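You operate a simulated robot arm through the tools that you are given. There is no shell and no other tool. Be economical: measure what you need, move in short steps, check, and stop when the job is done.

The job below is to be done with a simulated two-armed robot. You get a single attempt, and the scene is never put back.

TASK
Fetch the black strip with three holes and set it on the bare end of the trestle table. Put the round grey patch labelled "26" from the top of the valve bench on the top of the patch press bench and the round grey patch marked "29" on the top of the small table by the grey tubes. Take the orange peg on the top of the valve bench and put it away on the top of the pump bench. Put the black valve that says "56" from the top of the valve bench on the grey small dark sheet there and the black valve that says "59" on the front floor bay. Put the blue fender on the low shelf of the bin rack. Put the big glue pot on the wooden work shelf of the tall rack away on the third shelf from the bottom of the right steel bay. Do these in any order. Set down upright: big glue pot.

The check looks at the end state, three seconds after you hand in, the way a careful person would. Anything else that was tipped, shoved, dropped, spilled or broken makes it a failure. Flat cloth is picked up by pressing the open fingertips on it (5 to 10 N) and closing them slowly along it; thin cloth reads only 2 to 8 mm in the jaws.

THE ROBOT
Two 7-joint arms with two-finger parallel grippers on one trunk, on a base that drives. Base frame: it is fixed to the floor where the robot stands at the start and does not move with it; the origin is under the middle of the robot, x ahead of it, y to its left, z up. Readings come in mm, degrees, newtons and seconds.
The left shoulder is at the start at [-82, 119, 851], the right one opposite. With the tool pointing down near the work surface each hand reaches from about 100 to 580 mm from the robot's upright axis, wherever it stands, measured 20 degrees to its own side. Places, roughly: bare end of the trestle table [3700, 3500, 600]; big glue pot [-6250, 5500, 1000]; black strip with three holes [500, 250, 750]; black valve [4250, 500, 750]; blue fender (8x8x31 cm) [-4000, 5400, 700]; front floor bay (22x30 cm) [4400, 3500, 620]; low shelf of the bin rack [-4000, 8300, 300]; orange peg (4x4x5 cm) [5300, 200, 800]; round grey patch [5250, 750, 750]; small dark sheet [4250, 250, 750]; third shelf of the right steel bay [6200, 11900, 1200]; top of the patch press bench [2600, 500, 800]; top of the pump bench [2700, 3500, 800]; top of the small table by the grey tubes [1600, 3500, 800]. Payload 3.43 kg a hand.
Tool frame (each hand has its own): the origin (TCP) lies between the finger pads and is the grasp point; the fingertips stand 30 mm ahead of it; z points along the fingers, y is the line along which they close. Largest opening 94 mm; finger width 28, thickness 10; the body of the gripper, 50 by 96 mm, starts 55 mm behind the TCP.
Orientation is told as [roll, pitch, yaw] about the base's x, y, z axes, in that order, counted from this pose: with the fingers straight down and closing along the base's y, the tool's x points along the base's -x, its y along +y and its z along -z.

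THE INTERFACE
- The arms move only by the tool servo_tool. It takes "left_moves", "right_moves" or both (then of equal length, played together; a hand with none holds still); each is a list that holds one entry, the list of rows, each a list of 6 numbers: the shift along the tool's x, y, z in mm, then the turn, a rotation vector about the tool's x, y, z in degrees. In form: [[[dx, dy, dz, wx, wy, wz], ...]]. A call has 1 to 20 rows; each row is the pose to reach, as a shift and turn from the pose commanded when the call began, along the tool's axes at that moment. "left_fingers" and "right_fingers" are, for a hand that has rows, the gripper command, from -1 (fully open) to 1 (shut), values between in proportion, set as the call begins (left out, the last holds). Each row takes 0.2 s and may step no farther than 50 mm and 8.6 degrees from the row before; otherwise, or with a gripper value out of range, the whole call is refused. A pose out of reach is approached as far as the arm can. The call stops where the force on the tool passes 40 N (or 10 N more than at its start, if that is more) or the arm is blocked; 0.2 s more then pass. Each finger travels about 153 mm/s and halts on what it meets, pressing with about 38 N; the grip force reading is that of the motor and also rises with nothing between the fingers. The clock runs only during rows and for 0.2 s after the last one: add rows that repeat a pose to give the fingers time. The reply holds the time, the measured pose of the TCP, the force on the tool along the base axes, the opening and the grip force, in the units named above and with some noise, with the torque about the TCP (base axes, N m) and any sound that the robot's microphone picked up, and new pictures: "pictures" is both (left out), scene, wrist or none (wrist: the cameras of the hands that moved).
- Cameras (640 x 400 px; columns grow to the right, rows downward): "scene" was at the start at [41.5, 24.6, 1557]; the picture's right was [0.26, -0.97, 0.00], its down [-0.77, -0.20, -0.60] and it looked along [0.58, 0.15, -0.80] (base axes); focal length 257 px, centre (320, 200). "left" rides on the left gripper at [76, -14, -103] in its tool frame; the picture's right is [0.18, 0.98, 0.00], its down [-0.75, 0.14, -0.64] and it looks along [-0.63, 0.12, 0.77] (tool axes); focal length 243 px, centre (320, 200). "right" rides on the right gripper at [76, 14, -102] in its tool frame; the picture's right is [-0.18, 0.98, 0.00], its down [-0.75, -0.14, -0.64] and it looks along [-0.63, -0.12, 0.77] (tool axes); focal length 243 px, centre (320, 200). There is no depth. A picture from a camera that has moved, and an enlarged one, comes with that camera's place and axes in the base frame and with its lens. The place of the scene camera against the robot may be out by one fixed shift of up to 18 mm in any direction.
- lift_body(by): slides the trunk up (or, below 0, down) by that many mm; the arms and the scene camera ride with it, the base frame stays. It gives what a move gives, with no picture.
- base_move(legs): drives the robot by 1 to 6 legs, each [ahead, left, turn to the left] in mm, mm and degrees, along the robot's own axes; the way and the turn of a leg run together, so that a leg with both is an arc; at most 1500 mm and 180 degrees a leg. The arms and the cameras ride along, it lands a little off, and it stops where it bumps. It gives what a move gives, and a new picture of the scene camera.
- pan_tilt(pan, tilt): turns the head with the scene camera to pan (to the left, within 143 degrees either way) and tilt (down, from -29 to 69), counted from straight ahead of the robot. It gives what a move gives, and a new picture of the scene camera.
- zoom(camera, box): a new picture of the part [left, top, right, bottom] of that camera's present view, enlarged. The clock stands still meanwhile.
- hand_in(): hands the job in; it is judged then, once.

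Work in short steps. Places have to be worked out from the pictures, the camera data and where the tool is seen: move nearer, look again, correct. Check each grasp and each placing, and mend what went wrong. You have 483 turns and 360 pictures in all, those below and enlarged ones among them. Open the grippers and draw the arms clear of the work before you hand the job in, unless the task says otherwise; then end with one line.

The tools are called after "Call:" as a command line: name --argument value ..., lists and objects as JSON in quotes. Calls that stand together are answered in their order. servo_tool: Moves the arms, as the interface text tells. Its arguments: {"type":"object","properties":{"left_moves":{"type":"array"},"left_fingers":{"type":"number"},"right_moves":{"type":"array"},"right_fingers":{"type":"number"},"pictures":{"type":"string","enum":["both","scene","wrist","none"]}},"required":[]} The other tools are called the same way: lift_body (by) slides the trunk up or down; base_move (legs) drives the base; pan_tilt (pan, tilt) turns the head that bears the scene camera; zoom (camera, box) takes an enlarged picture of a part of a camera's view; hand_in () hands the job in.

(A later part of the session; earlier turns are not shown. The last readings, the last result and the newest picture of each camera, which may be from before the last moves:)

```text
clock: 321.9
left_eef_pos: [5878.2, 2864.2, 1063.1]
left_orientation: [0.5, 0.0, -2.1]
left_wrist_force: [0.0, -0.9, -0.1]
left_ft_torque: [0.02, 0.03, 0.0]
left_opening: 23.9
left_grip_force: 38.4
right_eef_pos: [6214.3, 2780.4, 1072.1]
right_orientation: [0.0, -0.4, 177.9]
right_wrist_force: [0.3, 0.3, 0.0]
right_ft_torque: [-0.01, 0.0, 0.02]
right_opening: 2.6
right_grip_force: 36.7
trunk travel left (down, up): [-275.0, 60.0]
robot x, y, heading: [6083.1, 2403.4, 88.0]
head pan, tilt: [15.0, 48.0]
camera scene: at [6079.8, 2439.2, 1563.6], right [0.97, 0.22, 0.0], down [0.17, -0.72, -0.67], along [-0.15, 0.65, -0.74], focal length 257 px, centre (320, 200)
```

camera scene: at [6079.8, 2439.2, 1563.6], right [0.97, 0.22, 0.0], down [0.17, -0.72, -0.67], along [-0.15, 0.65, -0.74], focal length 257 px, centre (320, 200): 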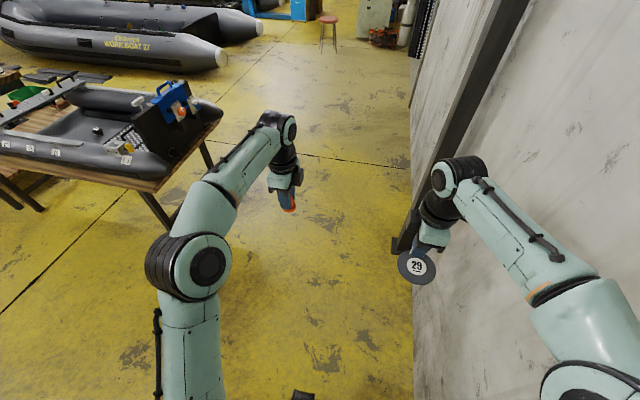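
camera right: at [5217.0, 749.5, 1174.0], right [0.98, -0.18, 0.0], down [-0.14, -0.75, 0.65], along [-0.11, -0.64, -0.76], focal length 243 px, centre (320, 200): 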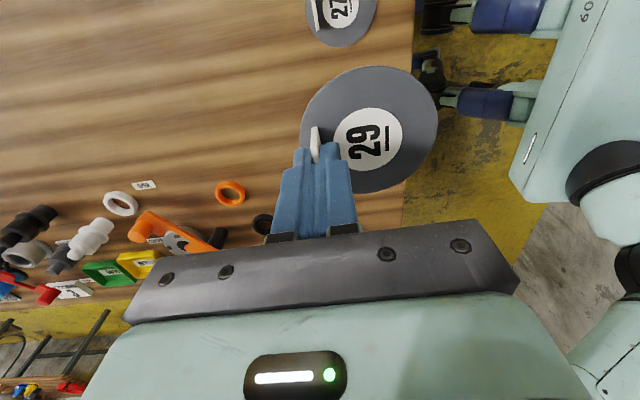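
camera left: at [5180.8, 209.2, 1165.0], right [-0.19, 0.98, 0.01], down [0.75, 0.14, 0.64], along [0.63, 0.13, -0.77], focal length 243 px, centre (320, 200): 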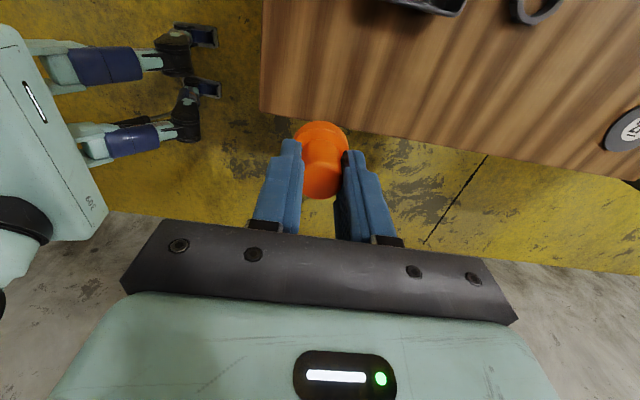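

I strafe west along the aisle to x≈3400 and look ahead.

Call:
base_move --legs '[[0, 1400, 2], [0, 1300, 0]]'

Call:
pan_tilt --pan 60 --tilt 25

Call:
pan_tilt --pan 20 --tilt 35

```text
clock: 345.6
left_eef_pos: [3129.8, 2759.3, 1063.1]
left_orientation: [0.6, 0.0, 3.6]
left_wrist_force: [0.1, -0.6, 0.2]
left_ft_torque: [0.0, -0.01, 0.04]
left_opening: 24.1
left_grip_force: 38.0
right_eef_pos: [3471.9, 2708.8, 1072.1]
right_orientation: [0.0, -0.4, -176.4]
right_wrist_force: [-0.8, -0.3, 0.0]
right_ft_torque: [0.03, -0.05, -0.01]
right_opening: 2.7
right_grip_force: 37.0
trunk travel left (down, up): [-275.0, 60.0]
robot x, y, heading: [3377.9, 2315.0, 93.5]
head pan, tilt: [15.0, 48.0]
camera scene: at [3372.7, 2355.0, 1563.6], right [0.95, 0.32, 0.0], down [0.24, -0.7, -0.67], along [-0.21, 0.63, -0.74], focal length 257 px, centre (320, 200)
```

scene: 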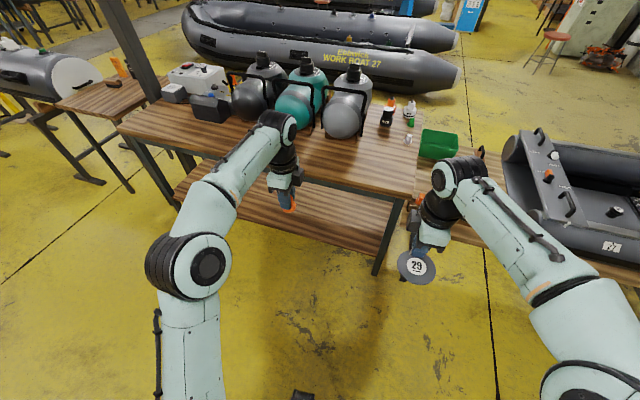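

```text
clock: 346.8
left_eef_pos: [3129.3, 2759.3, 1062.4]
left_orientation: [0.6, 0.0, 3.6]
left_wrist_force: [0.6, 0.6, 0.2]
left_ft_torque: [0.01, 0.0, -0.03]
left_opening: 23.8
left_grip_force: 37.7
right_eef_pos: [3473.2, 2708.0, 1072.2]
right_orientation: [0.1, -0.2, -176.4]
right_wrist_force: [0.4, -0.4, -0.5]
right_ft_torque: [0.02, 0.0, 0.0]
right_opening: 2.6
right_grip_force: 36.9
trunk travel left (down, up): [-275.0, 60.0]
robot x, y, heading: [3380.2, 2316.4, 93.5]
head pan, tilt: [60.0, 25.0]
camera scene: at [3315.4, 2321.4, 1598.4], right [0.45, 0.9, 0.0], down [0.38, -0.19, -0.91], along [-0.81, 0.4, -0.42], focal length 257 px, centre (320, 200)
```

scene: 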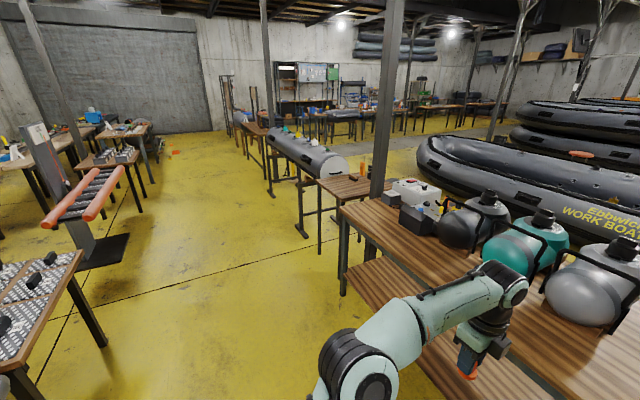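

```text
clock: 347.8
left_eef_pos: [3129.6, 2761.7, 1061.3]
left_orientation: [0.5, 0.0, 3.6]
left_wrist_force: [0.2, 0.0, -0.2]
left_ft_torque: [0.0, 0.01, 0.01]
left_opening: 23.9
left_grip_force: 38.3
right_eef_pos: [3472.7, 2706.9, 1069.8]
right_orientation: [0.1, -0.3, -176.4]
right_wrist_force: [0.0, 0.7, -0.3]
right_ft_torque: [0.03, -0.01, 0.02]
right_opening: 2.5
right_grip_force: 37.0
trunk travel left (down, up): [-275.0, 60.0]
robot x, y, heading: [3380.0, 2319.6, 93.7]
head pan, tilt: [20.0, 35.0]
camera scene: at [3362.5, 2361.0, 1582.6], right [0.92, 0.4, 0.0], down [0.23, -0.53, -0.82], along [-0.33, 0.75, -0.57], focal length 257 px, centre (320, 200)
```

scene: 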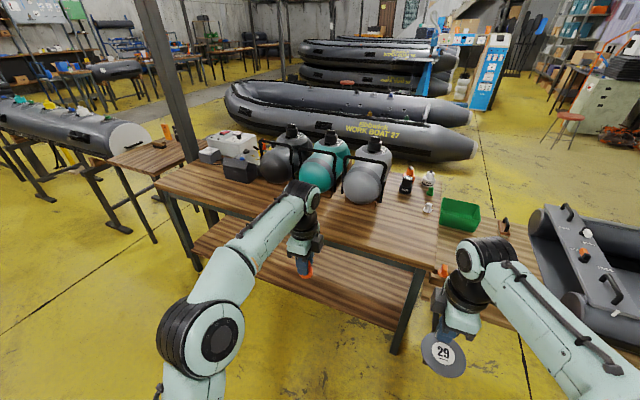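

The pump bench has free wood in front of the tanks (edge y≈3080). I approach to place the peg around [3060, 3240].

Call:
base_move --legs '[[0, 60, -3.6], [450, 0, 0]]'

Call:
zoom --camera "left" --box '[0, 0, 640, 400]'

```text
clock: 351.4
left_eef_pos: [3103.5, 3228.9, 1062.9]
left_orientation: [0.4, 0.0, -0.6]
left_wrist_force: [0.6, 0.6, -0.1]
left_ft_torque: [-0.03, -0.02, -0.01]
left_opening: 24.1
left_grip_force: 38.3
right_eef_pos: [3442.2, 3154.5, 1071.7]
right_orientation: [0.0, -0.3, 179.5]
right_wrist_force: [0.3, 1.0, -0.5]
right_ft_torque: [0.02, -0.01, 0.04]
right_opening: 2.7
right_grip_force: 37.1
trunk travel left (down, up): [-275.0, 60.0]
robot x, y, heading: [3323.4, 2771.4, 89.5]
head pan, tilt: [20.0, 35.0]
camera scene: at [3307.6, 2816.8, 1582.6], right [0.94, 0.33, 0.0], down [0.19, -0.54, -0.82], along [-0.27, 0.77, -0.57], focal length 257 px, centre (320, 200)
```

scene: 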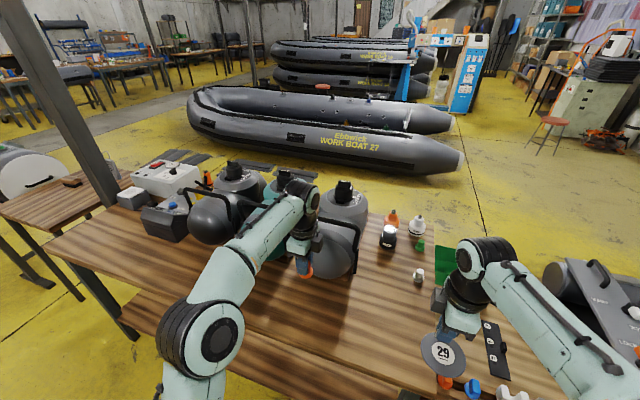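

```text
1.00 times, centred on (320, 200) of left (not enlarged: the box is as wide or as high as the picture)
camera zoom: at [3028.1, 3215.9, 1164.6], right [-0.18, 0.98, 0.01], down [0.75, 0.13, 0.64], along [0.63, 0.12, -0.77], focal length 243 px, centre (320, 200)
```

zoom: 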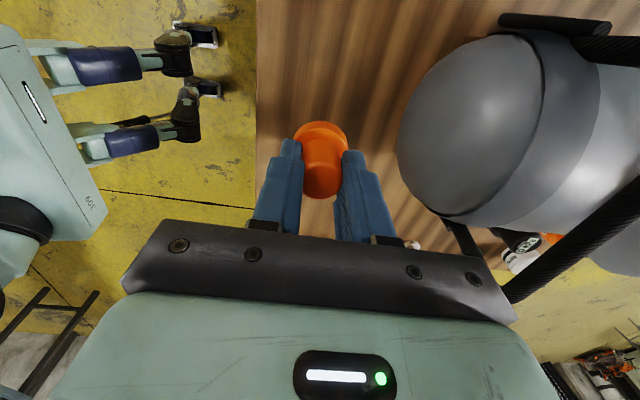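

The tank is close here; the bench front further east is clear, so I shift right 190 mm.

Call:
base_move --legs '[[0, -190, 0]]'

Call:
servo_tool --left_moves '[[[0, 0, 40, 0, 0, 0], [0, 0, 80, 0, 0, 0], [0, 0, 120, 0, 0, 0], [0, 0, 120, 0, 0, 0]]]' --pictures "both"

```text
clock: 353.7
left_eef_pos: [3291.4, 3228.2, 1063.1]
left_orientation: [0.5, 0.0, -0.2]
left_wrist_force: [0.1, -0.5, -0.5]
left_ft_torque: [0.0, 0.01, -0.02]
left_opening: 24.2
left_grip_force: 37.9
right_eef_pos: [3629.3, 3153.8, 1072.4]
right_orientation: [0.0, -0.4, 179.7]
right_wrist_force: [1.1, 0.5, 0.8]
right_ft_torque: [0.01, 0.02, -0.03]
right_opening: 2.7
right_grip_force: 37.3
trunk travel left (down, up): [-275.0, 60.0]
robot x, y, heading: [3515.4, 2769.9, 90.0]
head pan, tilt: [20.0, 35.0]
camera scene: at [3497.9, 2815.1, 1582.6], right [0.94, 0.34, 0.0], down [0.19, -0.54, -0.82], along [-0.28, 0.77, -0.57], focal length 257 px, centre (320, 200)
```

scene: 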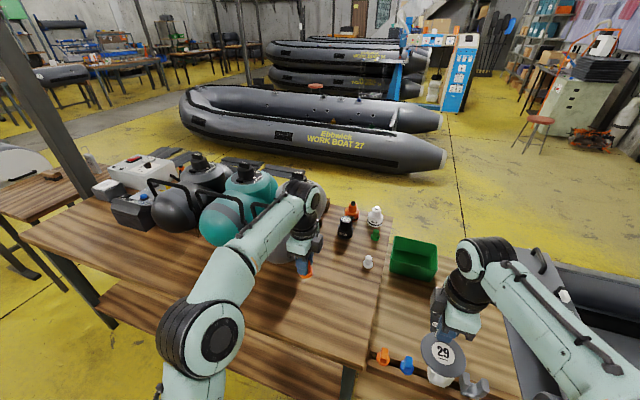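

```text
clock: 354.7
left_eef_pos: [3292.4, 3227.6, 942.9]
left_orientation: [0.5, 0.0, -0.2]
left_wrist_force: [0.1, -0.1, -0.1]
left_ft_torque: [0.0, -0.01, -0.02]
left_opening: 24.0
left_grip_force: 38.0
right_eef_pos: [3629.9, 3152.9, 1072.2]
right_orientation: [-0.1, -0.3, 179.8]
right_wrist_force: [0.4, -0.6, -0.7]
right_ft_torque: [0.02, 0.03, -0.03]
right_opening: 2.8
right_grip_force: 37.6
trunk travel left (down, up): [-275.0, 60.0]
robot x, y, heading: [3516.6, 2771.3, 89.7]
head pan, tilt: [20.0, 35.0]
camera scene: at [3497.8, 2814.9, 1582.6], right [0.94, 0.34, 0.0], down [0.19, -0.54, -0.82], along [-0.28, 0.77, -0.57], focal length 257 px, centre (320, 200)
camera left: at [3216.7, 3212.6, 1045.3], right [-0.18, 0.98, 0.01], down [0.75, 0.13, 0.64], along [0.63, 0.12, -0.77], focal length 243 px, centre (320, 200)
```

scene: 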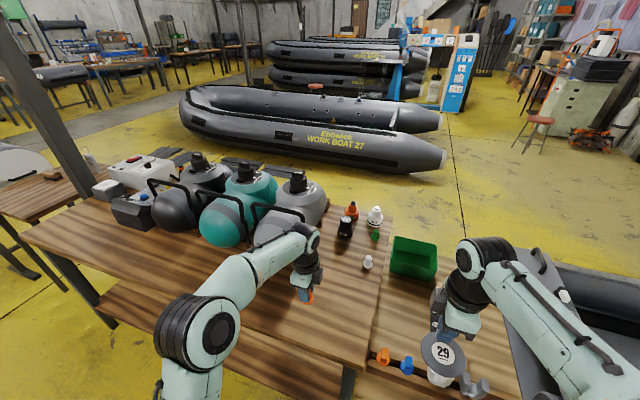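
left: 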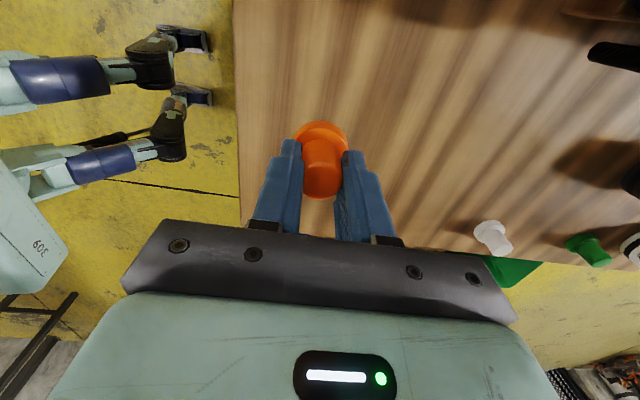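

Clear spot. I lower until contact.

Call:
servo_tool --left_moves '[[[0, 0, 25, 0, 0, 0], [0, 0, 50, 0, 0, 0], [0, 0, 70, 0, 0, 0], [0, 0, 82, 0, 0, 0], [0, 0, 88, 0, 0, 0], [0, 0, 92, 0, 0, 0], [0, 0, 92, 0, 0, 0]]]' --pictures "none"

```text
clock: 356.3
left_eef_pos: [3291.5, 3228.6, 850.6]
left_orientation: [0.5, 0.0, -0.2]
left_wrist_force: [0.1, 0.1, -0.6]
left_ft_torque: [0.01, 0.0, -0.02]
left_opening: 24.1
left_grip_force: 37.6
right_eef_pos: [3630.3, 3152.8, 1073.0]
right_orientation: [0.1, -0.3, 179.8]
right_wrist_force: [0.1, 0.1, 0.6]
right_ft_torque: [0.04, -0.03, -0.03]
right_opening: 2.7
right_grip_force: 37.4
trunk travel left (down, up): [-275.0, 60.0]
robot x, y, heading: [3514.5, 2765.8, 89.6]
head pan, tilt: [20.0, 35.0]
```

Call:
servo_tool --left_moves '[[[0, 0, 3, 0, 0, 0], [0, 0, 6, 0, 0, 0], [0, 0, 9, 0, 0, 0], [0, 0, 12, 0, 0, 0], [0, 0, 15, 0, 0, 0], [0, 0, 18, 0, 0, 0], [0, 0, 21, 0, 0, 0], [0, 0, 24, 0, 0, 0]]]' --pictures "wrist"

```text
clock: 357.3
left_eef_pos: [3291.8, 3231.1, 847.0]
left_orientation: [1.1, 0.0, 0.0]
left_wrist_force: [0.4, -6.2, 17.2]
left_ft_torque: [-0.48, -0.05, -0.02]
left_opening: 24.0
left_grip_force: 38.5
right_eef_pos: [3630.9, 3152.1, 1073.5]
right_orientation: [0.1, -0.3, 179.8]
right_wrist_force: [-0.6, -0.2, -1.2]
right_ft_torque: [0.01, -0.01, -0.02]
right_opening: 2.5
right_grip_force: 37.4
trunk travel left (down, up): [-275.0, 60.0]
robot x, y, heading: [3514.2, 2770.6, 89.8]
head pan, tilt: [20.0, 35.0]
stopped in row 4 (left hand): the force on the tool passed its limit at 44 N (the readings are from after the stop); the commanded pose is now the measured one
camera left: at [3216.4, 3215.3, 948.4], right [-0.18, 0.98, 0.02], down [0.75, 0.13, 0.65], along [0.63, 0.13, -0.76], focal length 243 px, centre (320, 200)
```

left: 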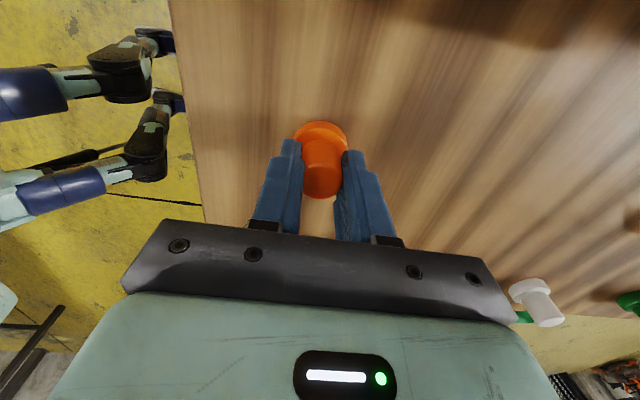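

Seated. I ease up, open and rise.

Call:
servo_tool --left_moves '[[[0, 0, -2, 0, 0, 0], [0, 0, -2, 0, 0, 0]]]' --pictures "none"

Call:
servo_tool --left_moves '[[[0, 0, 0, 0, 0, 0], [0, 0, 0, 0, 0, 0], [0, 0, 0, 0, 0, 0]]]' --left_fingers -1 --pictures "none"

Call:
servo_tool --left_moves '[[[0, 0, -25, 0, 0, 0], [0, 0, -70, 0, 0, 0], [0, 0, -115, 0, 0, 0], [0, 0, -160, 0, 0, 0], [0, 0, -200, 0, 0, 0], [0, 0, -200, 0, 0, 0]]]' --pictures "wrist"

```text
clock: 357.9
left_eef_pos: [3292.9, 3230.7, 846.6]
left_orientation: [1.1, 0.1, -0.1]
left_wrist_force: [0.3, -2.7, 11.0]
left_ft_torque: [-0.26, -0.1, 0.03]
left_opening: 24.3
left_grip_force: 38.0
right_eef_pos: [3631.0, 3152.4, 1072.9]
right_orientation: [-0.1, -0.3, 179.7]
right_wrist_force: [-0.7, -0.1, -0.4]
right_ft_torque: [0.02, 0.0, 0.01]
right_opening: 2.8
right_grip_force: 37.4
trunk travel left (down, up): [-275.0, 60.0]
robot x, y, heading: [3515.9, 2767.4, 89.8]
head pan, tilt: [20.0, 35.0]
```

```text
clock: 358.7
left_eef_pos: [3291.3, 3230.7, 846.4]
left_orientation: [1.0, -0.1, -0.1]
left_wrist_force: [0.9, 0.5, -0.3]
left_ft_torque: [0.0, 0.0, -0.01]
left_opening: 94.0
left_grip_force: 0.0
right_eef_pos: [3631.2, 3153.6, 1072.1]
right_orientation: [0.0, -0.4, 179.8]
right_wrist_force: [0.6, -0.2, -0.2]
right_ft_torque: [0.01, 0.04, 0.0]
right_opening: 2.4
right_grip_force: 37.5
trunk travel left (down, up): [-275.0, 60.0]
robot x, y, heading: [3512.9, 2772.1, 89.8]
head pan, tilt: [20.0, 35.0]
```

```text
clock: 360.1
left_eef_pos: [3290.3, 3227.0, 1045.4]
left_orientation: [1.0, 0.0, -0.1]
left_wrist_force: [-0.1, -0.4, 0.0]
left_ft_torque: [0.02, -0.03, 0.01]
left_opening: 94.0
left_grip_force: 0.1
right_eef_pos: [3630.1, 3153.3, 1070.6]
right_orientation: [0.0, -0.3, 179.7]
right_wrist_force: [0.1, -0.1, -0.5]
right_ft_torque: [0.02, 0.02, -0.04]
right_opening: 2.9
right_grip_force: 37.5
trunk travel left (down, up): [-275.0, 60.0]
robot x, y, heading: [3513.9, 2773.9, 89.7]
head pan, tilt: [20.0, 35.0]
camera left: at [3216.0, 3212.0, 1147.2], right [-0.18, 0.98, 0.02], down [0.75, 0.13, 0.64], along [0.63, 0.13, -0.76], focal length 243 px, centre (320, 200)
```

left: 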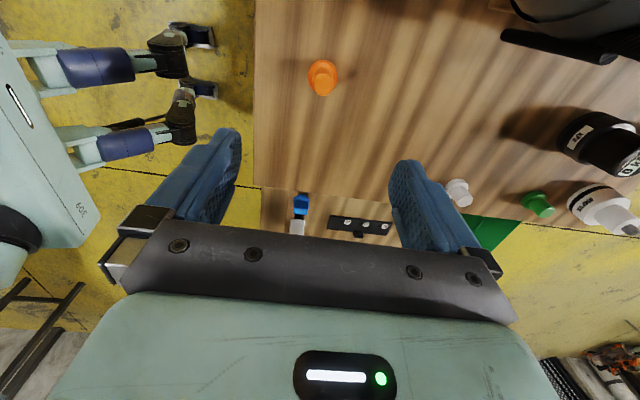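

Peg placed upright. Now to the small table by the grey tubes: back off 400, strafe west.

Call:
base_move --legs '[[-400, 0, 0], [0, 1200, 0], [0, 600, 0]]'

Call:
pan_tilt --pan 0 --tilt 30

```text
clock: 378.3
left_eef_pos: [1481.9, 2838.3, 1045.4]
left_orientation: [1.0, 0.0, 0.7]
left_wrist_force: [-0.2, 0.2, 0.5]
left_ft_torque: [0.0, -0.01, -0.01]
left_opening: 93.8
left_grip_force: 0.0
right_eef_pos: [1821.5, 2768.2, 1072.6]
right_orientation: [0.0, -0.3, -179.3]
right_wrist_force: [-0.2, -0.1, -0.2]
right_ft_torque: [0.01, -0.01, -0.02]
right_opening: 3.0
right_grip_force: 37.5
trunk travel left (down, up): [-275.0, 60.0]
robot x, y, heading: [1711.1, 2385.6, 90.4]
head pan, tilt: [20.0, 35.0]
camera scene: at [1693.9, 2428.0, 1582.6], right [0.94, 0.35, 0.0], down [0.2, -0.54, -0.82], along [-0.29, 0.77, -0.57], focal length 257 px, centre (320, 200)
```

scene: 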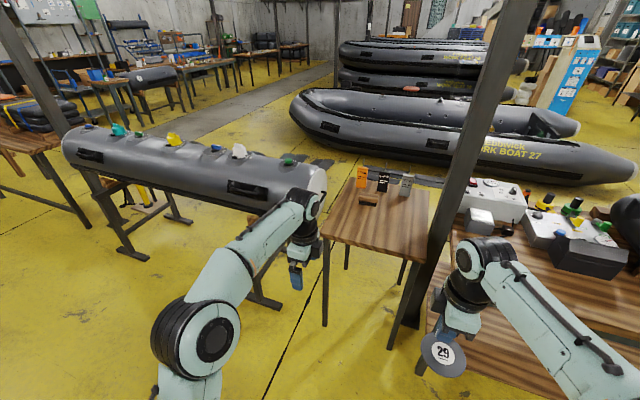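

```text
clock: 379.1
left_eef_pos: [1482.1, 2837.5, 1044.0]
left_orientation: [1.0, 0.0, 0.8]
left_wrist_force: [-0.6, -0.9, -0.8]
left_ft_torque: [-0.04, 0.01, 0.01]
left_opening: 94.0
left_grip_force: 0.0
right_eef_pos: [1823.2, 2767.7, 1071.0]
right_orientation: [0.0, -0.3, -179.5]
right_wrist_force: [-0.1, 0.6, -0.6]
right_ft_torque: [0.01, 0.02, 0.0]
right_opening: 2.6
right_grip_force: 37.1
trunk travel left (down, up): [-275.0, 60.0]
robot x, y, heading: [1710.6, 2384.7, 90.3]
head pan, tilt: [0.0, 30.0]
camera scene: at [1724.0, 2436.0, 1590.4], right [1.0, 0.01, 0.0], down [0.01, -0.5, -0.87], along [-0.01, 0.87, -0.5], focal length 257 px, centre (320, 200)
```

scene: 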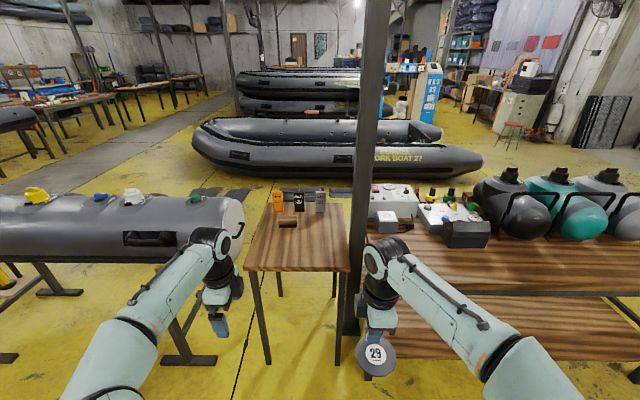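

The small table (front edge y≈3245, x 1400–1840) has free wood at the front. I retract the left hand, then move in.

Call:
servo_tool --left_moves '[[[0, -40, -20, 0, 0, 0], [0, -80, -40, 0, 0, 0], [0, -120, -60, 0, 0, 0], [0, -160, -80, 0, 0, 0], [0, -160, -80, 0, 0, 0]]]' --pictures "none"

Call:
base_move --legs '[[0, 130, -0.4], [560, 0, 0]]'

Call:
zoom --camera "right" --box '[0, 0, 640, 400]'

```text
clock: 380.3
left_eef_pos: [1486.2, 2674.4, 1120.9]
left_orientation: [1.0, 0.0, 0.6]
left_wrist_force: [0.0, 0.4, -0.4]
left_ft_torque: [0.0, -0.02, 0.04]
left_opening: 94.1
left_grip_force: 0.1
right_eef_pos: [1822.0, 2768.9, 1072.4]
right_orientation: [-0.1, -0.3, -179.4]
right_wrist_force: [-0.6, 0.3, -0.6]
right_ft_torque: [-0.03, 0.01, 0.02]
right_opening: 2.7
right_grip_force: 37.1
trunk travel left (down, up): [-275.0, 60.0]
robot x, y, heading: [1710.4, 2385.8, 90.4]
head pan, tilt: [0.0, 30.0]
```

```text
clock: 384.9
left_eef_pos: [1352.6, 3241.4, 1122.3]
left_orientation: [0.9, 0.1, 0.7]
left_wrist_force: [-0.3, -0.4, -0.4]
left_ft_torque: [-0.02, 0.01, 0.02]
left_opening: 93.9
left_grip_force: 0.1
right_eef_pos: [1687.6, 3336.7, 1072.6]
right_orientation: [-0.1, -0.3, -179.5]
right_wrist_force: [0.4, -0.4, -0.1]
right_ft_torque: [-0.01, -0.05, 0.03]
right_opening: 2.8
right_grip_force: 37.7
trunk travel left (down, up): [-275.0, 60.0]
robot x, y, heading: [1578.8, 2950.6, 90.5]
head pan, tilt: [0.0, 30.0]
camera scene: at [1590.6, 3004.5, 1590.4], right [1.0, 0.01, 0.0], down [0.01, -0.5, -0.87], along [-0.01, 0.87, -0.5], focal length 257 px, centre (320, 200)
```

scene: 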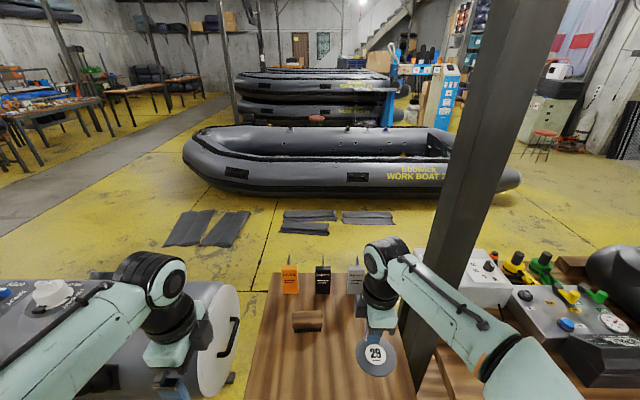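

```text
1.00 times, centred on (320, 200) of right (not enlarged: the box is as wide or as high as the picture)
camera zoom: at [1764.7, 3322.8, 1174.2], right [-0.17, -0.98, 0.0], down [-0.75, 0.13, 0.65], along [-0.64, 0.11, -0.76], focal length 243 px, centre (320, 200)
```

zoom: 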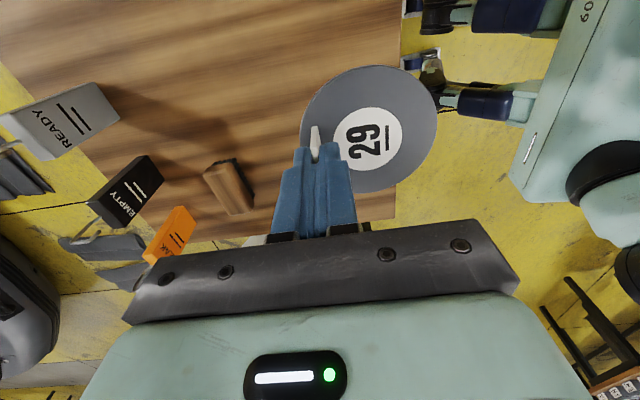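

Spot [1650, 3390] for the tab is clear of the block and bottles; the pillar is ~200 mm to the right. I move there and lower to z 900.

Call:
servo_tool --right_moves '[[[-15, -20, 40, 0, 0, 0], [-30, -40, 80, 0, 0, 0], [-37, -54, 120, 0, 0, 0], [-37, -54, 160, 0, 0, 0], [-37, -54, 175, 0, 0, 0], [-37, -54, 175, 0, 0, 0]]]' --pictures "both"

```text
clock: 386.3
left_eef_pos: [1352.1, 3242.7, 1122.4]
left_orientation: [1.0, 0.0, 0.6]
left_wrist_force: [0.3, 1.0, -0.4]
left_ft_torque: [0.02, -0.04, 0.0]
left_opening: 93.9
left_grip_force: 0.0
right_eef_pos: [1649.9, 3389.4, 899.1]
right_orientation: [0.0, -0.3, -179.4]
right_wrist_force: [-0.1, -0.5, -0.7]
right_ft_torque: [0.02, -0.02, -0.02]
right_opening: 2.8
right_grip_force: 36.8
trunk travel left (down, up): [-275.0, 60.0]
robot x, y, heading: [1575.0, 2957.1, 90.6]
head pan, tilt: [0.0, 30.0]
camera scene: at [1590.6, 3004.2, 1590.4], right [1.0, 0.01, 0.0], down [0.01, -0.5, -0.87], along [-0.01, 0.87, -0.5], focal length 257 px, centre (320, 200)
camera right: at [1726.0, 3376.2, 1001.0], right [-0.17, -0.98, 0.0], down [-0.75, 0.13, 0.65], along [-0.64, 0.11, -0.76], focal length 243 px, centre (320, 200)
```

scene: 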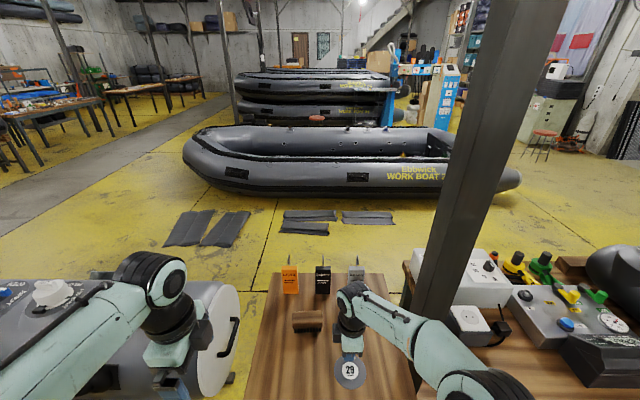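
right: 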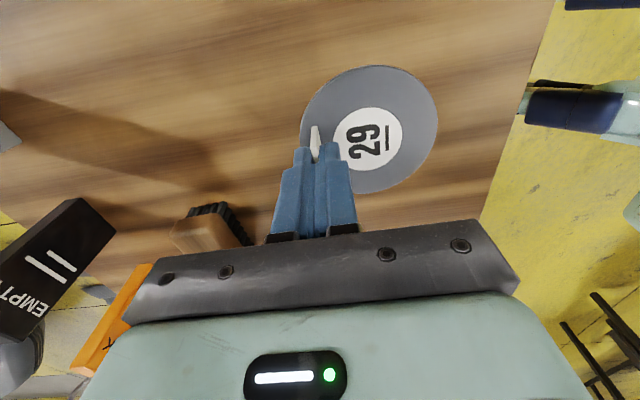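

Call:
servo_tool --right_moves '[[[0, 0, 20, 0, 0, 0], [0, 0, 38, 0, 0, 0], [0, 0, 48, 0, 0, 0], [0, 0, 54, 0, 0, 0], [0, 0, 58, 0, 0, 0], [0, 0, 62, 0, 0, 0], [0, 0, 66, 0, 0, 0], [0, 0, 70, 0, 0, 0]]]' --pictures "wrist"

```text
clock: 388.0
left_eef_pos: [1352.8, 3241.5, 1122.7]
left_orientation: [1.1, 0.0, 0.8]
left_wrist_force: [0.3, -0.7, 0.5]
left_ft_torque: [0.0, 0.04, 0.0]
left_opening: 94.0
left_grip_force: 0.0
right_eef_pos: [1648.4, 3390.7, 835.5]
right_orientation: [-0.4, -0.4, -179.4]
right_wrist_force: [0.6, -3.6, 13.8]
right_ft_torque: [-0.45, -0.07, 0.04]
right_opening: 2.7
right_grip_force: 37.3
trunk travel left (down, up): [-275.0, 60.0]
robot x, y, heading: [1575.0, 2954.1, 90.4]
head pan, tilt: [0.0, 30.0]
stopped in row 8 (right hand): the force on the tool passed its limit at 43 N (the readings are from after the stop); the commanded pose is now the measured one
camera right: at [1725.0, 3376.3, 936.7], right [-0.17, -0.98, -0.01], down [-0.75, 0.13, 0.65], along [-0.64, 0.12, -0.76], focal length 243 px, centre (320, 200)
```

right: 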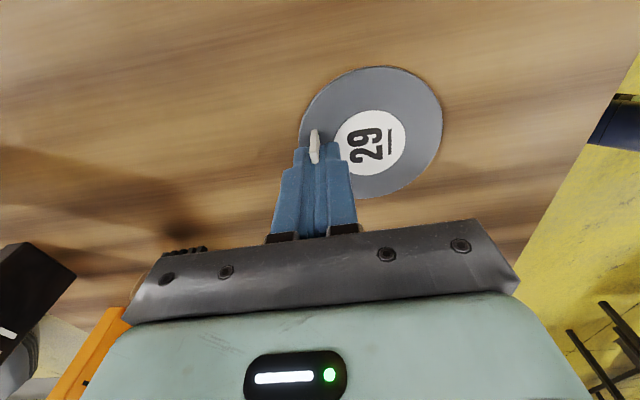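

Seated. I ease up, open half and rise.

Call:
servo_tool --right_moves '[[[0, 0, -2, 0, 0, 0], [0, 0, -2, 0, 0, 0]]]' --pictures "none"

Call:
servo_tool --right_moves '[[[0, 0, 0, 0, 0, 0], [0, 0, 0, 0, 0, 0], [0, 0, 0, 0, 0, 0]]]' --right_fingers 0 --pictures "none"

Call:
servo_tool --right_moves '[[[0, 0, -25, 0, 0, 0], [0, 0, -70, 0, 0, 0], [0, 0, -115, 0, 0, 0], [0, 0, -160, 0, 0, 0], [0, 10, -200, 0, 0, 0], [0, 40, -230, 0, 0, 0], [0, 70, -250, 0, 0, 0], [0, 110, -260, 0, 0, 0], [0, 110, -260, 0, 0, 0]]]' --pictures "both"

```text
clock: 388.6
left_eef_pos: [1352.9, 3241.7, 1122.4]
left_orientation: [0.9, 0.0, 0.7]
left_wrist_force: [-0.4, 0.0, 0.3]
left_ft_torque: [-0.01, -0.01, 0.05]
left_opening: 93.6
left_grip_force: 0.1
right_eef_pos: [1648.8, 3391.7, 835.7]
right_orientation: [-0.3, -0.4, -179.4]
right_wrist_force: [0.2, -1.3, 3.9]
right_ft_torque: [-0.24, 0.06, -0.05]
right_opening: 2.6
right_grip_force: 37.4
trunk travel left (down, up): [-275.0, 60.0]
robot x, y, heading: [1577.3, 2955.3, 90.6]
head pan, tilt: [0.0, 30.0]
```

```text
clock: 389.4
left_eef_pos: [1352.8, 3242.5, 1123.6]
left_orientation: [1.1, -0.1, 0.6]
left_wrist_force: [-0.1, -0.1, 0.1]
left_ft_torque: [0.02, 0.01, -0.01]
left_opening: 93.9
left_grip_force: 0.0
right_eef_pos: [1649.5, 3391.0, 834.7]
right_orientation: [-0.3, -0.5, -179.4]
right_wrist_force: [-1.1, -0.9, -0.5]
right_ft_torque: [0.02, -0.01, -0.01]
right_opening: 47.1
right_grip_force: 0.0
trunk travel left (down, up): [-275.0, 60.0]
robot x, y, heading: [1579.0, 2951.3, 90.5]
head pan, tilt: [0.0, 30.0]
```

```text
clock: 391.4
left_eef_pos: [1351.9, 3243.1, 1122.8]
left_orientation: [1.0, 0.0, 0.7]
left_wrist_force: [-1.1, 0.2, -0.7]
left_ft_torque: [-0.03, -0.01, -0.02]
left_opening: 94.0
left_grip_force: 0.0
right_eef_pos: [1653.8, 3281.3, 1094.5]
right_orientation: [-0.3, -0.4, -179.5]
right_wrist_force: [0.3, -0.1, 0.5]
right_ft_torque: [-0.03, 0.02, 0.01]
right_opening: 47.1
right_grip_force: 0.0
trunk travel left (down, up): [-275.0, 60.0]
robot x, y, heading: [1574.9, 2949.6, 90.6]
head pan, tilt: [0.0, 30.0]
camera scene: at [1590.4, 3005.2, 1590.4], right [1.0, 0.01, 0.0], down [0.01, -0.5, -0.87], along [-0.01, 0.87, -0.5], focal length 257 px, centre (320, 200)
camera right: at [1729.8, 3267.0, 1196.5], right [-0.17, -0.98, 0.0], down [-0.75, 0.13, 0.65], along [-0.64, 0.12, -0.76], focal length 243 px, centre (320, 200)
```

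scene: 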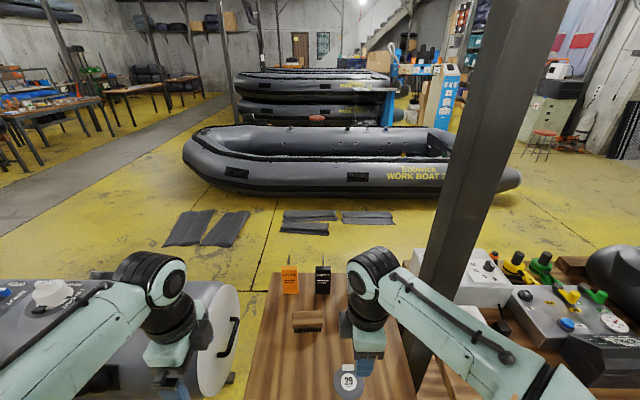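
right: 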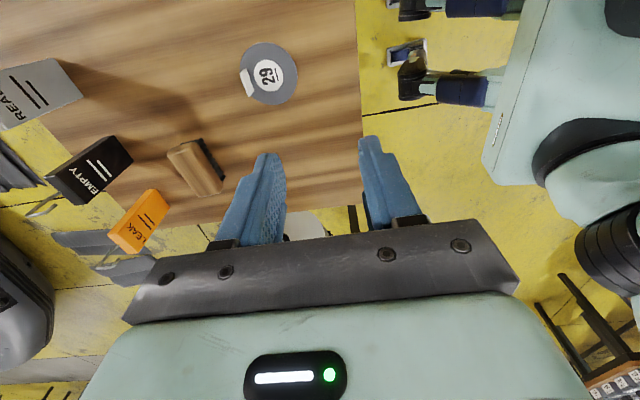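

Patch 29 is on the small table. I back off and restore both wrists to their natural yaw.

Call:
base_move --legs '[[-500, 0, 0]]'

Call:
servo_tool --left_moves '[[[0, 0, 0, 0, 0, -8.5], [0, 0, 0, 0, 0, -17], [0, 0, 0, 0, 0, -25.5], [0, 0, 0, 0, 0, -34], [0, 0, 0, 0, 0, -42.5], [0, 0, 0, 0, 0, -51], [0, 0, 0, 0, 0, -59.5], [0, 0, 0, 0, 0, -68], [0, 0, 0, 0, 0, -76.5], [0, 0, 0, 0, 0, -85], [0, 0, 0, 0, 0, -90], [0, 0, 0, 0, 0, -90]]]' --right_moves '[[[0, 0, 0, 0, 0, 8.5], [0, 0, 0, 0, 0, 17], [0, 0, 0, 0, 0, 25.5], [0, 0, 0, 0, 0, 34], [0, 0, 0, 0, 0, 42.5], [0, 0, 0, 0, 0, 51], [0, 0, 0, 0, 0, 59.5], [0, 0, 0, 0, 0, 68], [0, 0, 0, 0, 0, 76.5], [0, 0, 0, 0, 0, 85], [0, 0, 0, 0, 0, 90], [0, 0, 0, 0, 0, 90]]]' --right_fingers -1 --pictures "none"

Call:
pan_tilt --pan 75 --tilt 15

```text
clock: 394.4
left_eef_pos: [1357.7, 2742.3, 1122.2]
left_orientation: [1.0, 0.1, 0.5]
left_wrist_force: [0.1, -0.3, -0.6]
left_ft_torque: [0.02, -0.02, 0.01]
left_opening: 94.0
left_grip_force: 0.0
right_eef_pos: [1658.5, 2779.7, 1094.3]
right_orientation: [-0.2, -0.4, -179.6]
right_wrist_force: [-0.1, -1.3, 0.6]
right_ft_torque: [0.04, 0.0, 0.01]
right_opening: 47.0
right_grip_force: 0.0
trunk travel left (down, up): [-275.0, 60.0]
robot x, y, heading: [1581.8, 2452.6, 90.6]
head pan, tilt: [0.0, 30.0]
camera scene: at [1595.2, 2503.3, 1590.5], right [1.0, 0.01, 0.0], down [0.0, -0.5, -0.87], along [-0.01, 0.87, -0.5], focal length 257 px, centre (320, 200)
```

scene: 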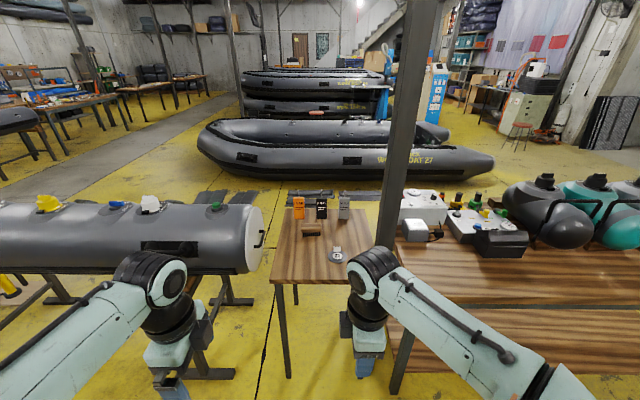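

```text
clock: 397.0
left_eef_pos: [1356.2, 2741.4, 1122.2]
left_orientation: [0.0, -1.0, 90.6]
left_wrist_force: [0.3, 1.2, -1.0]
left_ft_torque: [-0.02, -0.01, 0.01]
left_opening: 94.1
left_grip_force: 0.1
right_eef_pos: [1659.1, 2779.8, 1095.4]
right_orientation: [0.3, -0.2, 90.3]
right_wrist_force: [-0.9, -0.7, -0.9]
right_ft_torque: [-0.03, 0.01, 0.01]
right_opening: 94.1
right_grip_force: 0.0
trunk travel left (down, up): [-275.0, 60.0]
robot x, y, heading: [1585.3, 2453.8, 90.4]
head pan, tilt: [0.0, 30.0]
```

```text
clock: 398.4
left_eef_pos: [1358.7, 2743.7, 1123.0]
left_orientation: [0.0, -1.1, 90.5]
left_wrist_force: [0.2, -0.4, -0.1]
left_ft_torque: [-0.01, 0.02, 0.01]
left_opening: 94.3
left_grip_force: 0.0
right_eef_pos: [1658.8, 2780.2, 1095.9]
right_orientation: [0.4, -0.4, 90.4]
right_wrist_force: [0.1, 0.9, -0.3]
right_ft_torque: [0.02, 0.0, 0.01]
right_opening: 94.0
right_grip_force: 0.1
trunk travel left (down, up): [-275.0, 60.0]
robot x, y, heading: [1579.1, 2447.7, 90.3]
head pan, tilt: [75.0, 15.0]
camera scene: at [1505.5, 2436.8, 1614.6], right [0.25, 0.97, 0.0], down [0.25, -0.07, -0.97], along [-0.93, 0.24, -0.26], focal length 257 px, centre (320, 200)
```

scene: 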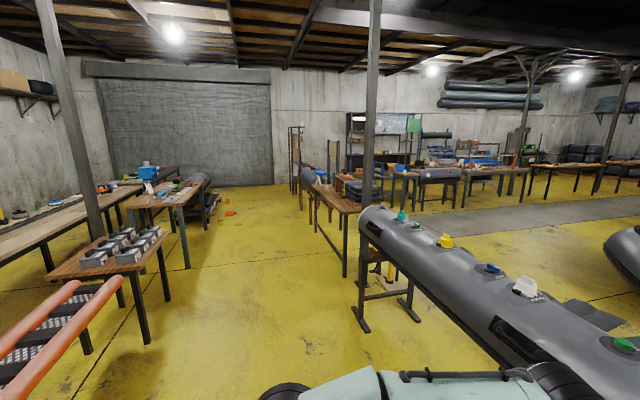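

The aisle west along y≈2450 is clear. I turn west and drive 3 m.

Call:
base_move --legs '[[0, 0, 90], [1500, 0, 0], [1500, 0, 0]]'

Call:
pan_tilt --pan -40 --tilt 15

```text
clock: 416.7
left_eef_pos: [-1694.7, 2197.3, 1121.1]
left_orientation: [0.0, -0.9, -179.7]
left_wrist_force: [-0.2, 0.1, -0.7]
left_ft_torque: [0.01, -0.01, 0.01]
left_opening: 93.8
left_grip_force: 0.1
right_eef_pos: [-1732.8, 2498.8, 1095.0]
right_orientation: [0.4, -0.3, -179.7]
right_wrist_force: [-0.3, 0.3, 0.6]
right_ft_torque: [0.03, 0.01, 0.01]
right_opening: 93.8
right_grip_force: 0.1
trunk travel left (down, up): [-275.0, 60.0]
robot x, y, heading: [-1401.0, 2421.2, -179.7]
head pan, tilt: [75.0, 15.0]
camera scene: at [-1369.6, 2336.5, 1614.6], right [-0.97, 0.25, 0.0], down [0.07, 0.25, -0.97], along [-0.24, -0.93, -0.26], focal length 257 px, centre (320, 200)
```

scene: 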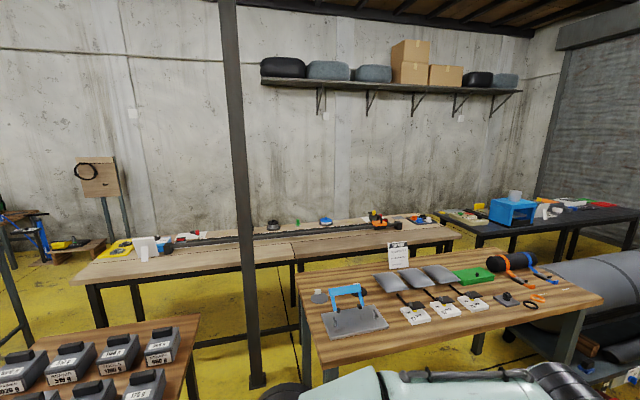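

```text
clock: 418.6
left_eef_pos: [-1695.0, 2196.9, 1122.7]
left_orientation: [0.0, -1.0, -179.6]
left_wrist_force: [-1.4, 0.4, 0.5]
left_ft_torque: [0.02, 0.0, -0.02]
left_opening: 93.8
left_grip_force: 0.0
right_eef_pos: [-1731.5, 2499.3, 1094.7]
right_orientation: [0.4, -0.4, -179.7]
right_wrist_force: [-0.1, -0.7, 0.9]
right_ft_torque: [-0.03, 0.02, -0.01]
right_opening: 94.1
right_grip_force: 0.0
trunk travel left (down, up): [-275.0, 60.0]
robot x, y, heading: [-1403.4, 2422.4, -179.4]
head pan, tilt: [-40.0, 15.0]
camera scene: at [-1417.8, 2486.4, 1614.6], right [0.64, 0.77, 0.0], down [0.2, -0.17, -0.97], along [-0.74, 0.62, -0.26], focal length 257 px, centre (320, 200)
```

scene: 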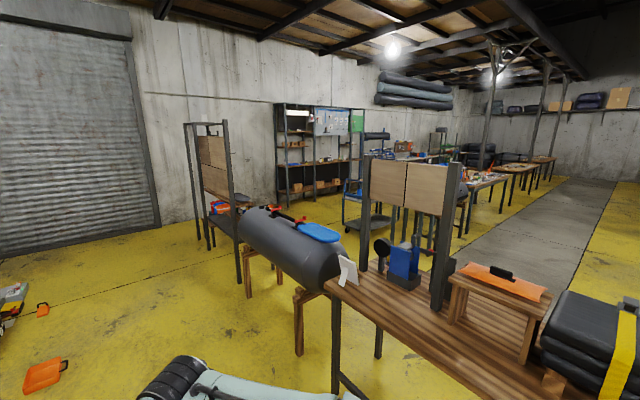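

I zoom toward the fender/rack area.

Call:
zoom --camera "scene" --box '[260, 90, 520, 250]'

```text
2.46 times, centred on (390, 170) of scene
camera zoom: at [-1417.8, 2486.4, 1614.6], right [0.64, 0.77, 0.0], down [0.2, -0.17, -0.97], along [-0.74, 0.62, -0.26], focal length 632 px, centre (148, 274)
```

zoom: 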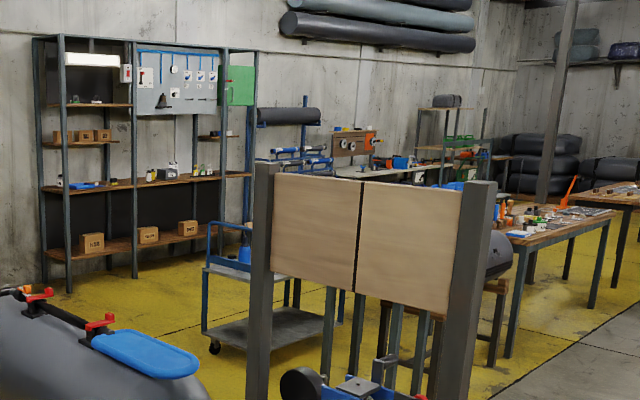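

I drive further west and look north again to find a passage.

Call:
base_move --legs '[[1500, 0, 0], [700, 0, -0.5]]'

Call:
pan_tilt --pan -50 --tilt 20

```text
clock: 429.6
left_eef_pos: [-3921.6, 2160.1, 1121.3]
left_orientation: [-0.1, -1.1, -178.9]
left_wrist_force: [-0.2, -0.1, -0.3]
left_ft_torque: [0.02, -0.01, 0.01]
left_opening: 93.9
left_grip_force: 0.1
right_eef_pos: [-3961.8, 2460.3, 1094.2]
right_orientation: [0.4, -0.3, -179.2]
right_wrist_force: [0.2, 0.0, 0.3]
right_ft_torque: [-0.02, 0.0, 0.01]
right_opening: 94.0
right_grip_force: 0.0
trunk travel left (down, up): [-275.0, 60.0]
robot x, y, heading: [-3628.3, 2389.9, -179.3]
head pan, tilt: [-40.0, 15.0]
camera scene: at [-3646.1, 2451.8, 1614.6], right [0.63, 0.78, 0.0], down [0.2, -0.16, -0.97], along [-0.75, 0.61, -0.26], focal length 257 px, centre (320, 200)
```

scene: 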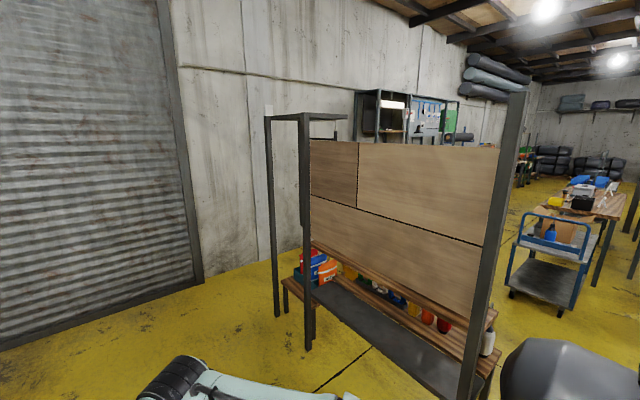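

```text
clock: 430.3
left_eef_pos: [-3919.8, 2160.1, 1121.9]
left_orientation: [0.1, -1.0, -179.1]
left_wrist_force: [-0.4, 1.0, 0.5]
left_ft_torque: [-0.05, 0.03, -0.03]
left_opening: 94.2
left_grip_force: 0.0
right_eef_pos: [-3960.0, 2461.2, 1094.6]
right_orientation: [0.4, -0.3, -179.1]
right_wrist_force: [0.5, -0.5, -0.1]
right_ft_torque: [-0.02, -0.03, 0.0]
right_opening: 94.2
right_grip_force: 0.2
trunk travel left (down, up): [-275.0, 60.0]
robot x, y, heading: [-3632.9, 2387.3, -179.3]
head pan, tilt: [-50.0, 20.0]
camera scene: at [-3634.4, 2463.2, 1606.5], right [0.76, 0.65, 0.0], down [0.22, -0.26, -0.94], along [-0.62, 0.71, -0.34], focal length 257 px, centre (320, 200)
```

scene: 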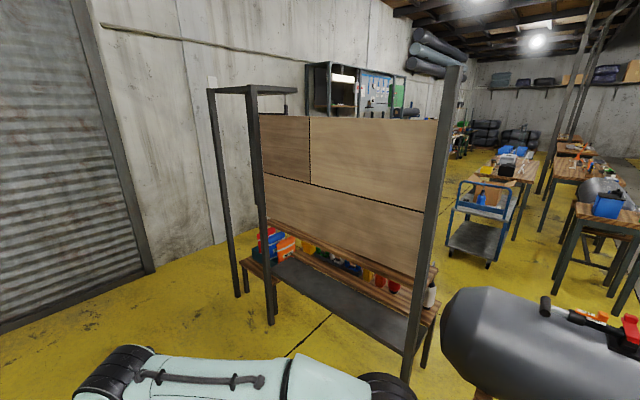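

The board stand spans x −5010…−3970; there's a 1.4 m passage along the west wall. I drive west to x≈−5700, turn north and advance.

Call:
base_move --legs '[[1400, 0, -0.7], [650, 0, 0], [0, 0, -90], [1400, 0, 0], [500, 0, 0]]'

Call:
pan_tilt --pan -30 --tilt 22

Call:
pan_tilt --pan 35 --tilt 22

```text
clock: 448.2
left_eef_pos: [-5887.0, 3487.1, 1123.5]
left_orientation: [-0.3, -1.4, 88.0]
left_wrist_force: [0.0, 1.2, -0.5]
left_ft_torque: [-0.03, -0.05, -0.03]
left_opening: 93.9
left_grip_force: 0.0
right_eef_pos: [-5582.5, 3512.8, 1094.5]
right_orientation: [0.2, -0.3, 87.6]
right_wrist_force: [-0.2, 0.5, -1.0]
right_ft_torque: [-0.06, -0.05, 0.02]
right_opening: 93.8
right_grip_force: 0.0
trunk travel left (down, up): [-275.0, 60.0]
robot x, y, heading: [-5676.0, 3189.9, 88.0]
head pan, tilt: [-50.0, 20.0]
stopped in leg 4: the robot was blocked; the commanded pose is now the measured one
camera scene: at [-5592.0, 3207.4, 1606.7], right [0.62, -0.79, 0.0], down [-0.27, -0.21, -0.94], along [0.74, 0.58, -0.34], focal length 257 px, centre (320, 200)
```

scene: 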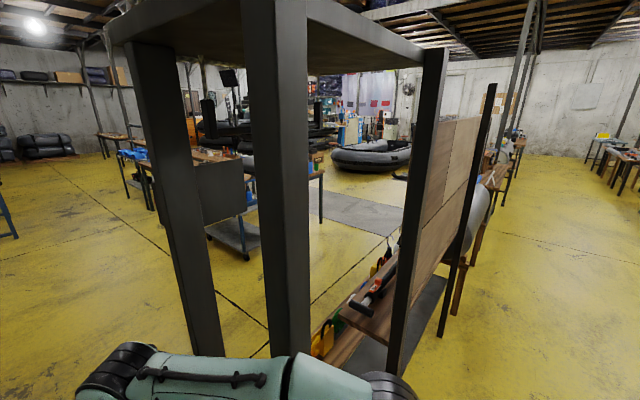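

```text
clock: 449.0
left_eef_pos: [-5885.2, 3483.7, 1124.1]
left_orientation: [-0.1, -1.3, 88.0]
left_wrist_force: [-0.3, -0.2, 0.6]
left_ft_torque: [-0.01, -0.04, 0.01]
left_opening: 93.9
left_grip_force: 0.0
right_eef_pos: [-5579.1, 3510.9, 1096.1]
right_orientation: [0.2, -0.3, 87.5]
right_wrist_force: [-0.2, 0.1, 1.0]
right_ft_torque: [0.01, 0.0, 0.01]
right_opening: 94.2
right_grip_force: 0.0
trunk travel left (down, up): [-275.0, 60.0]
robot x, y, heading: [-5671.1, 3185.3, 87.9]
head pan, tilt: [-30.0, 22.0]
camera scene: at [-5612.5, 3225.3, 1603.2], right [0.85, -0.53, 0.0], down [-0.2, -0.32, -0.93], along [0.49, 0.79, -0.37], focal length 257 px, centre (320, 200)
```

scene: 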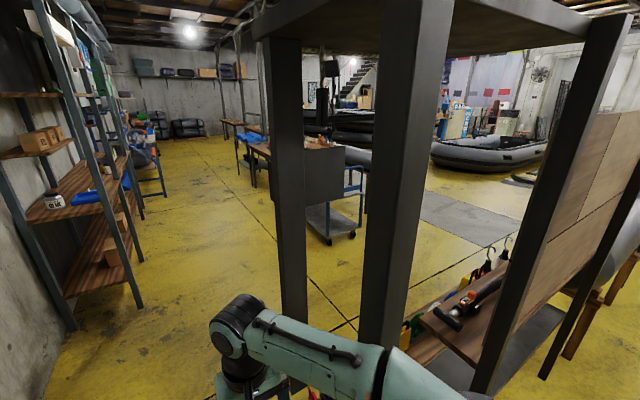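

```text
clock: 450.4
left_eef_pos: [-5884.8, 3484.6, 1123.4]
left_orientation: [-0.2, -1.4, 88.0]
left_wrist_force: [0.3, -0.5, 0.5]
left_ft_torque: [-0.01, -0.02, 0.04]
left_opening: 94.1
left_grip_force: 0.0
right_eef_pos: [-5578.6, 3511.1, 1094.9]
right_orientation: [0.3, -0.4, 87.4]
right_wrist_force: [-0.2, -0.1, -0.1]
right_ft_torque: [0.0, 0.01, -0.02]
right_opening: 94.1
right_grip_force: 0.1
trunk travel left (down, up): [-275.0, 60.0]
robot x, y, heading: [-5672.2, 3187.9, 87.8]
head pan, tilt: [35.0, 22.0]
camera scene: at [-5712.5, 3224.8, 1603.2], right [0.84, 0.54, 0.0], down [0.2, -0.31, -0.93], along [-0.5, 0.78, -0.37], focal length 257 px, centre (320, 200)
```

scene: 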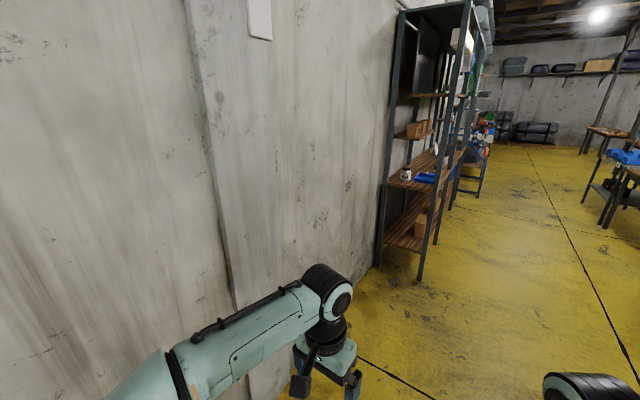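

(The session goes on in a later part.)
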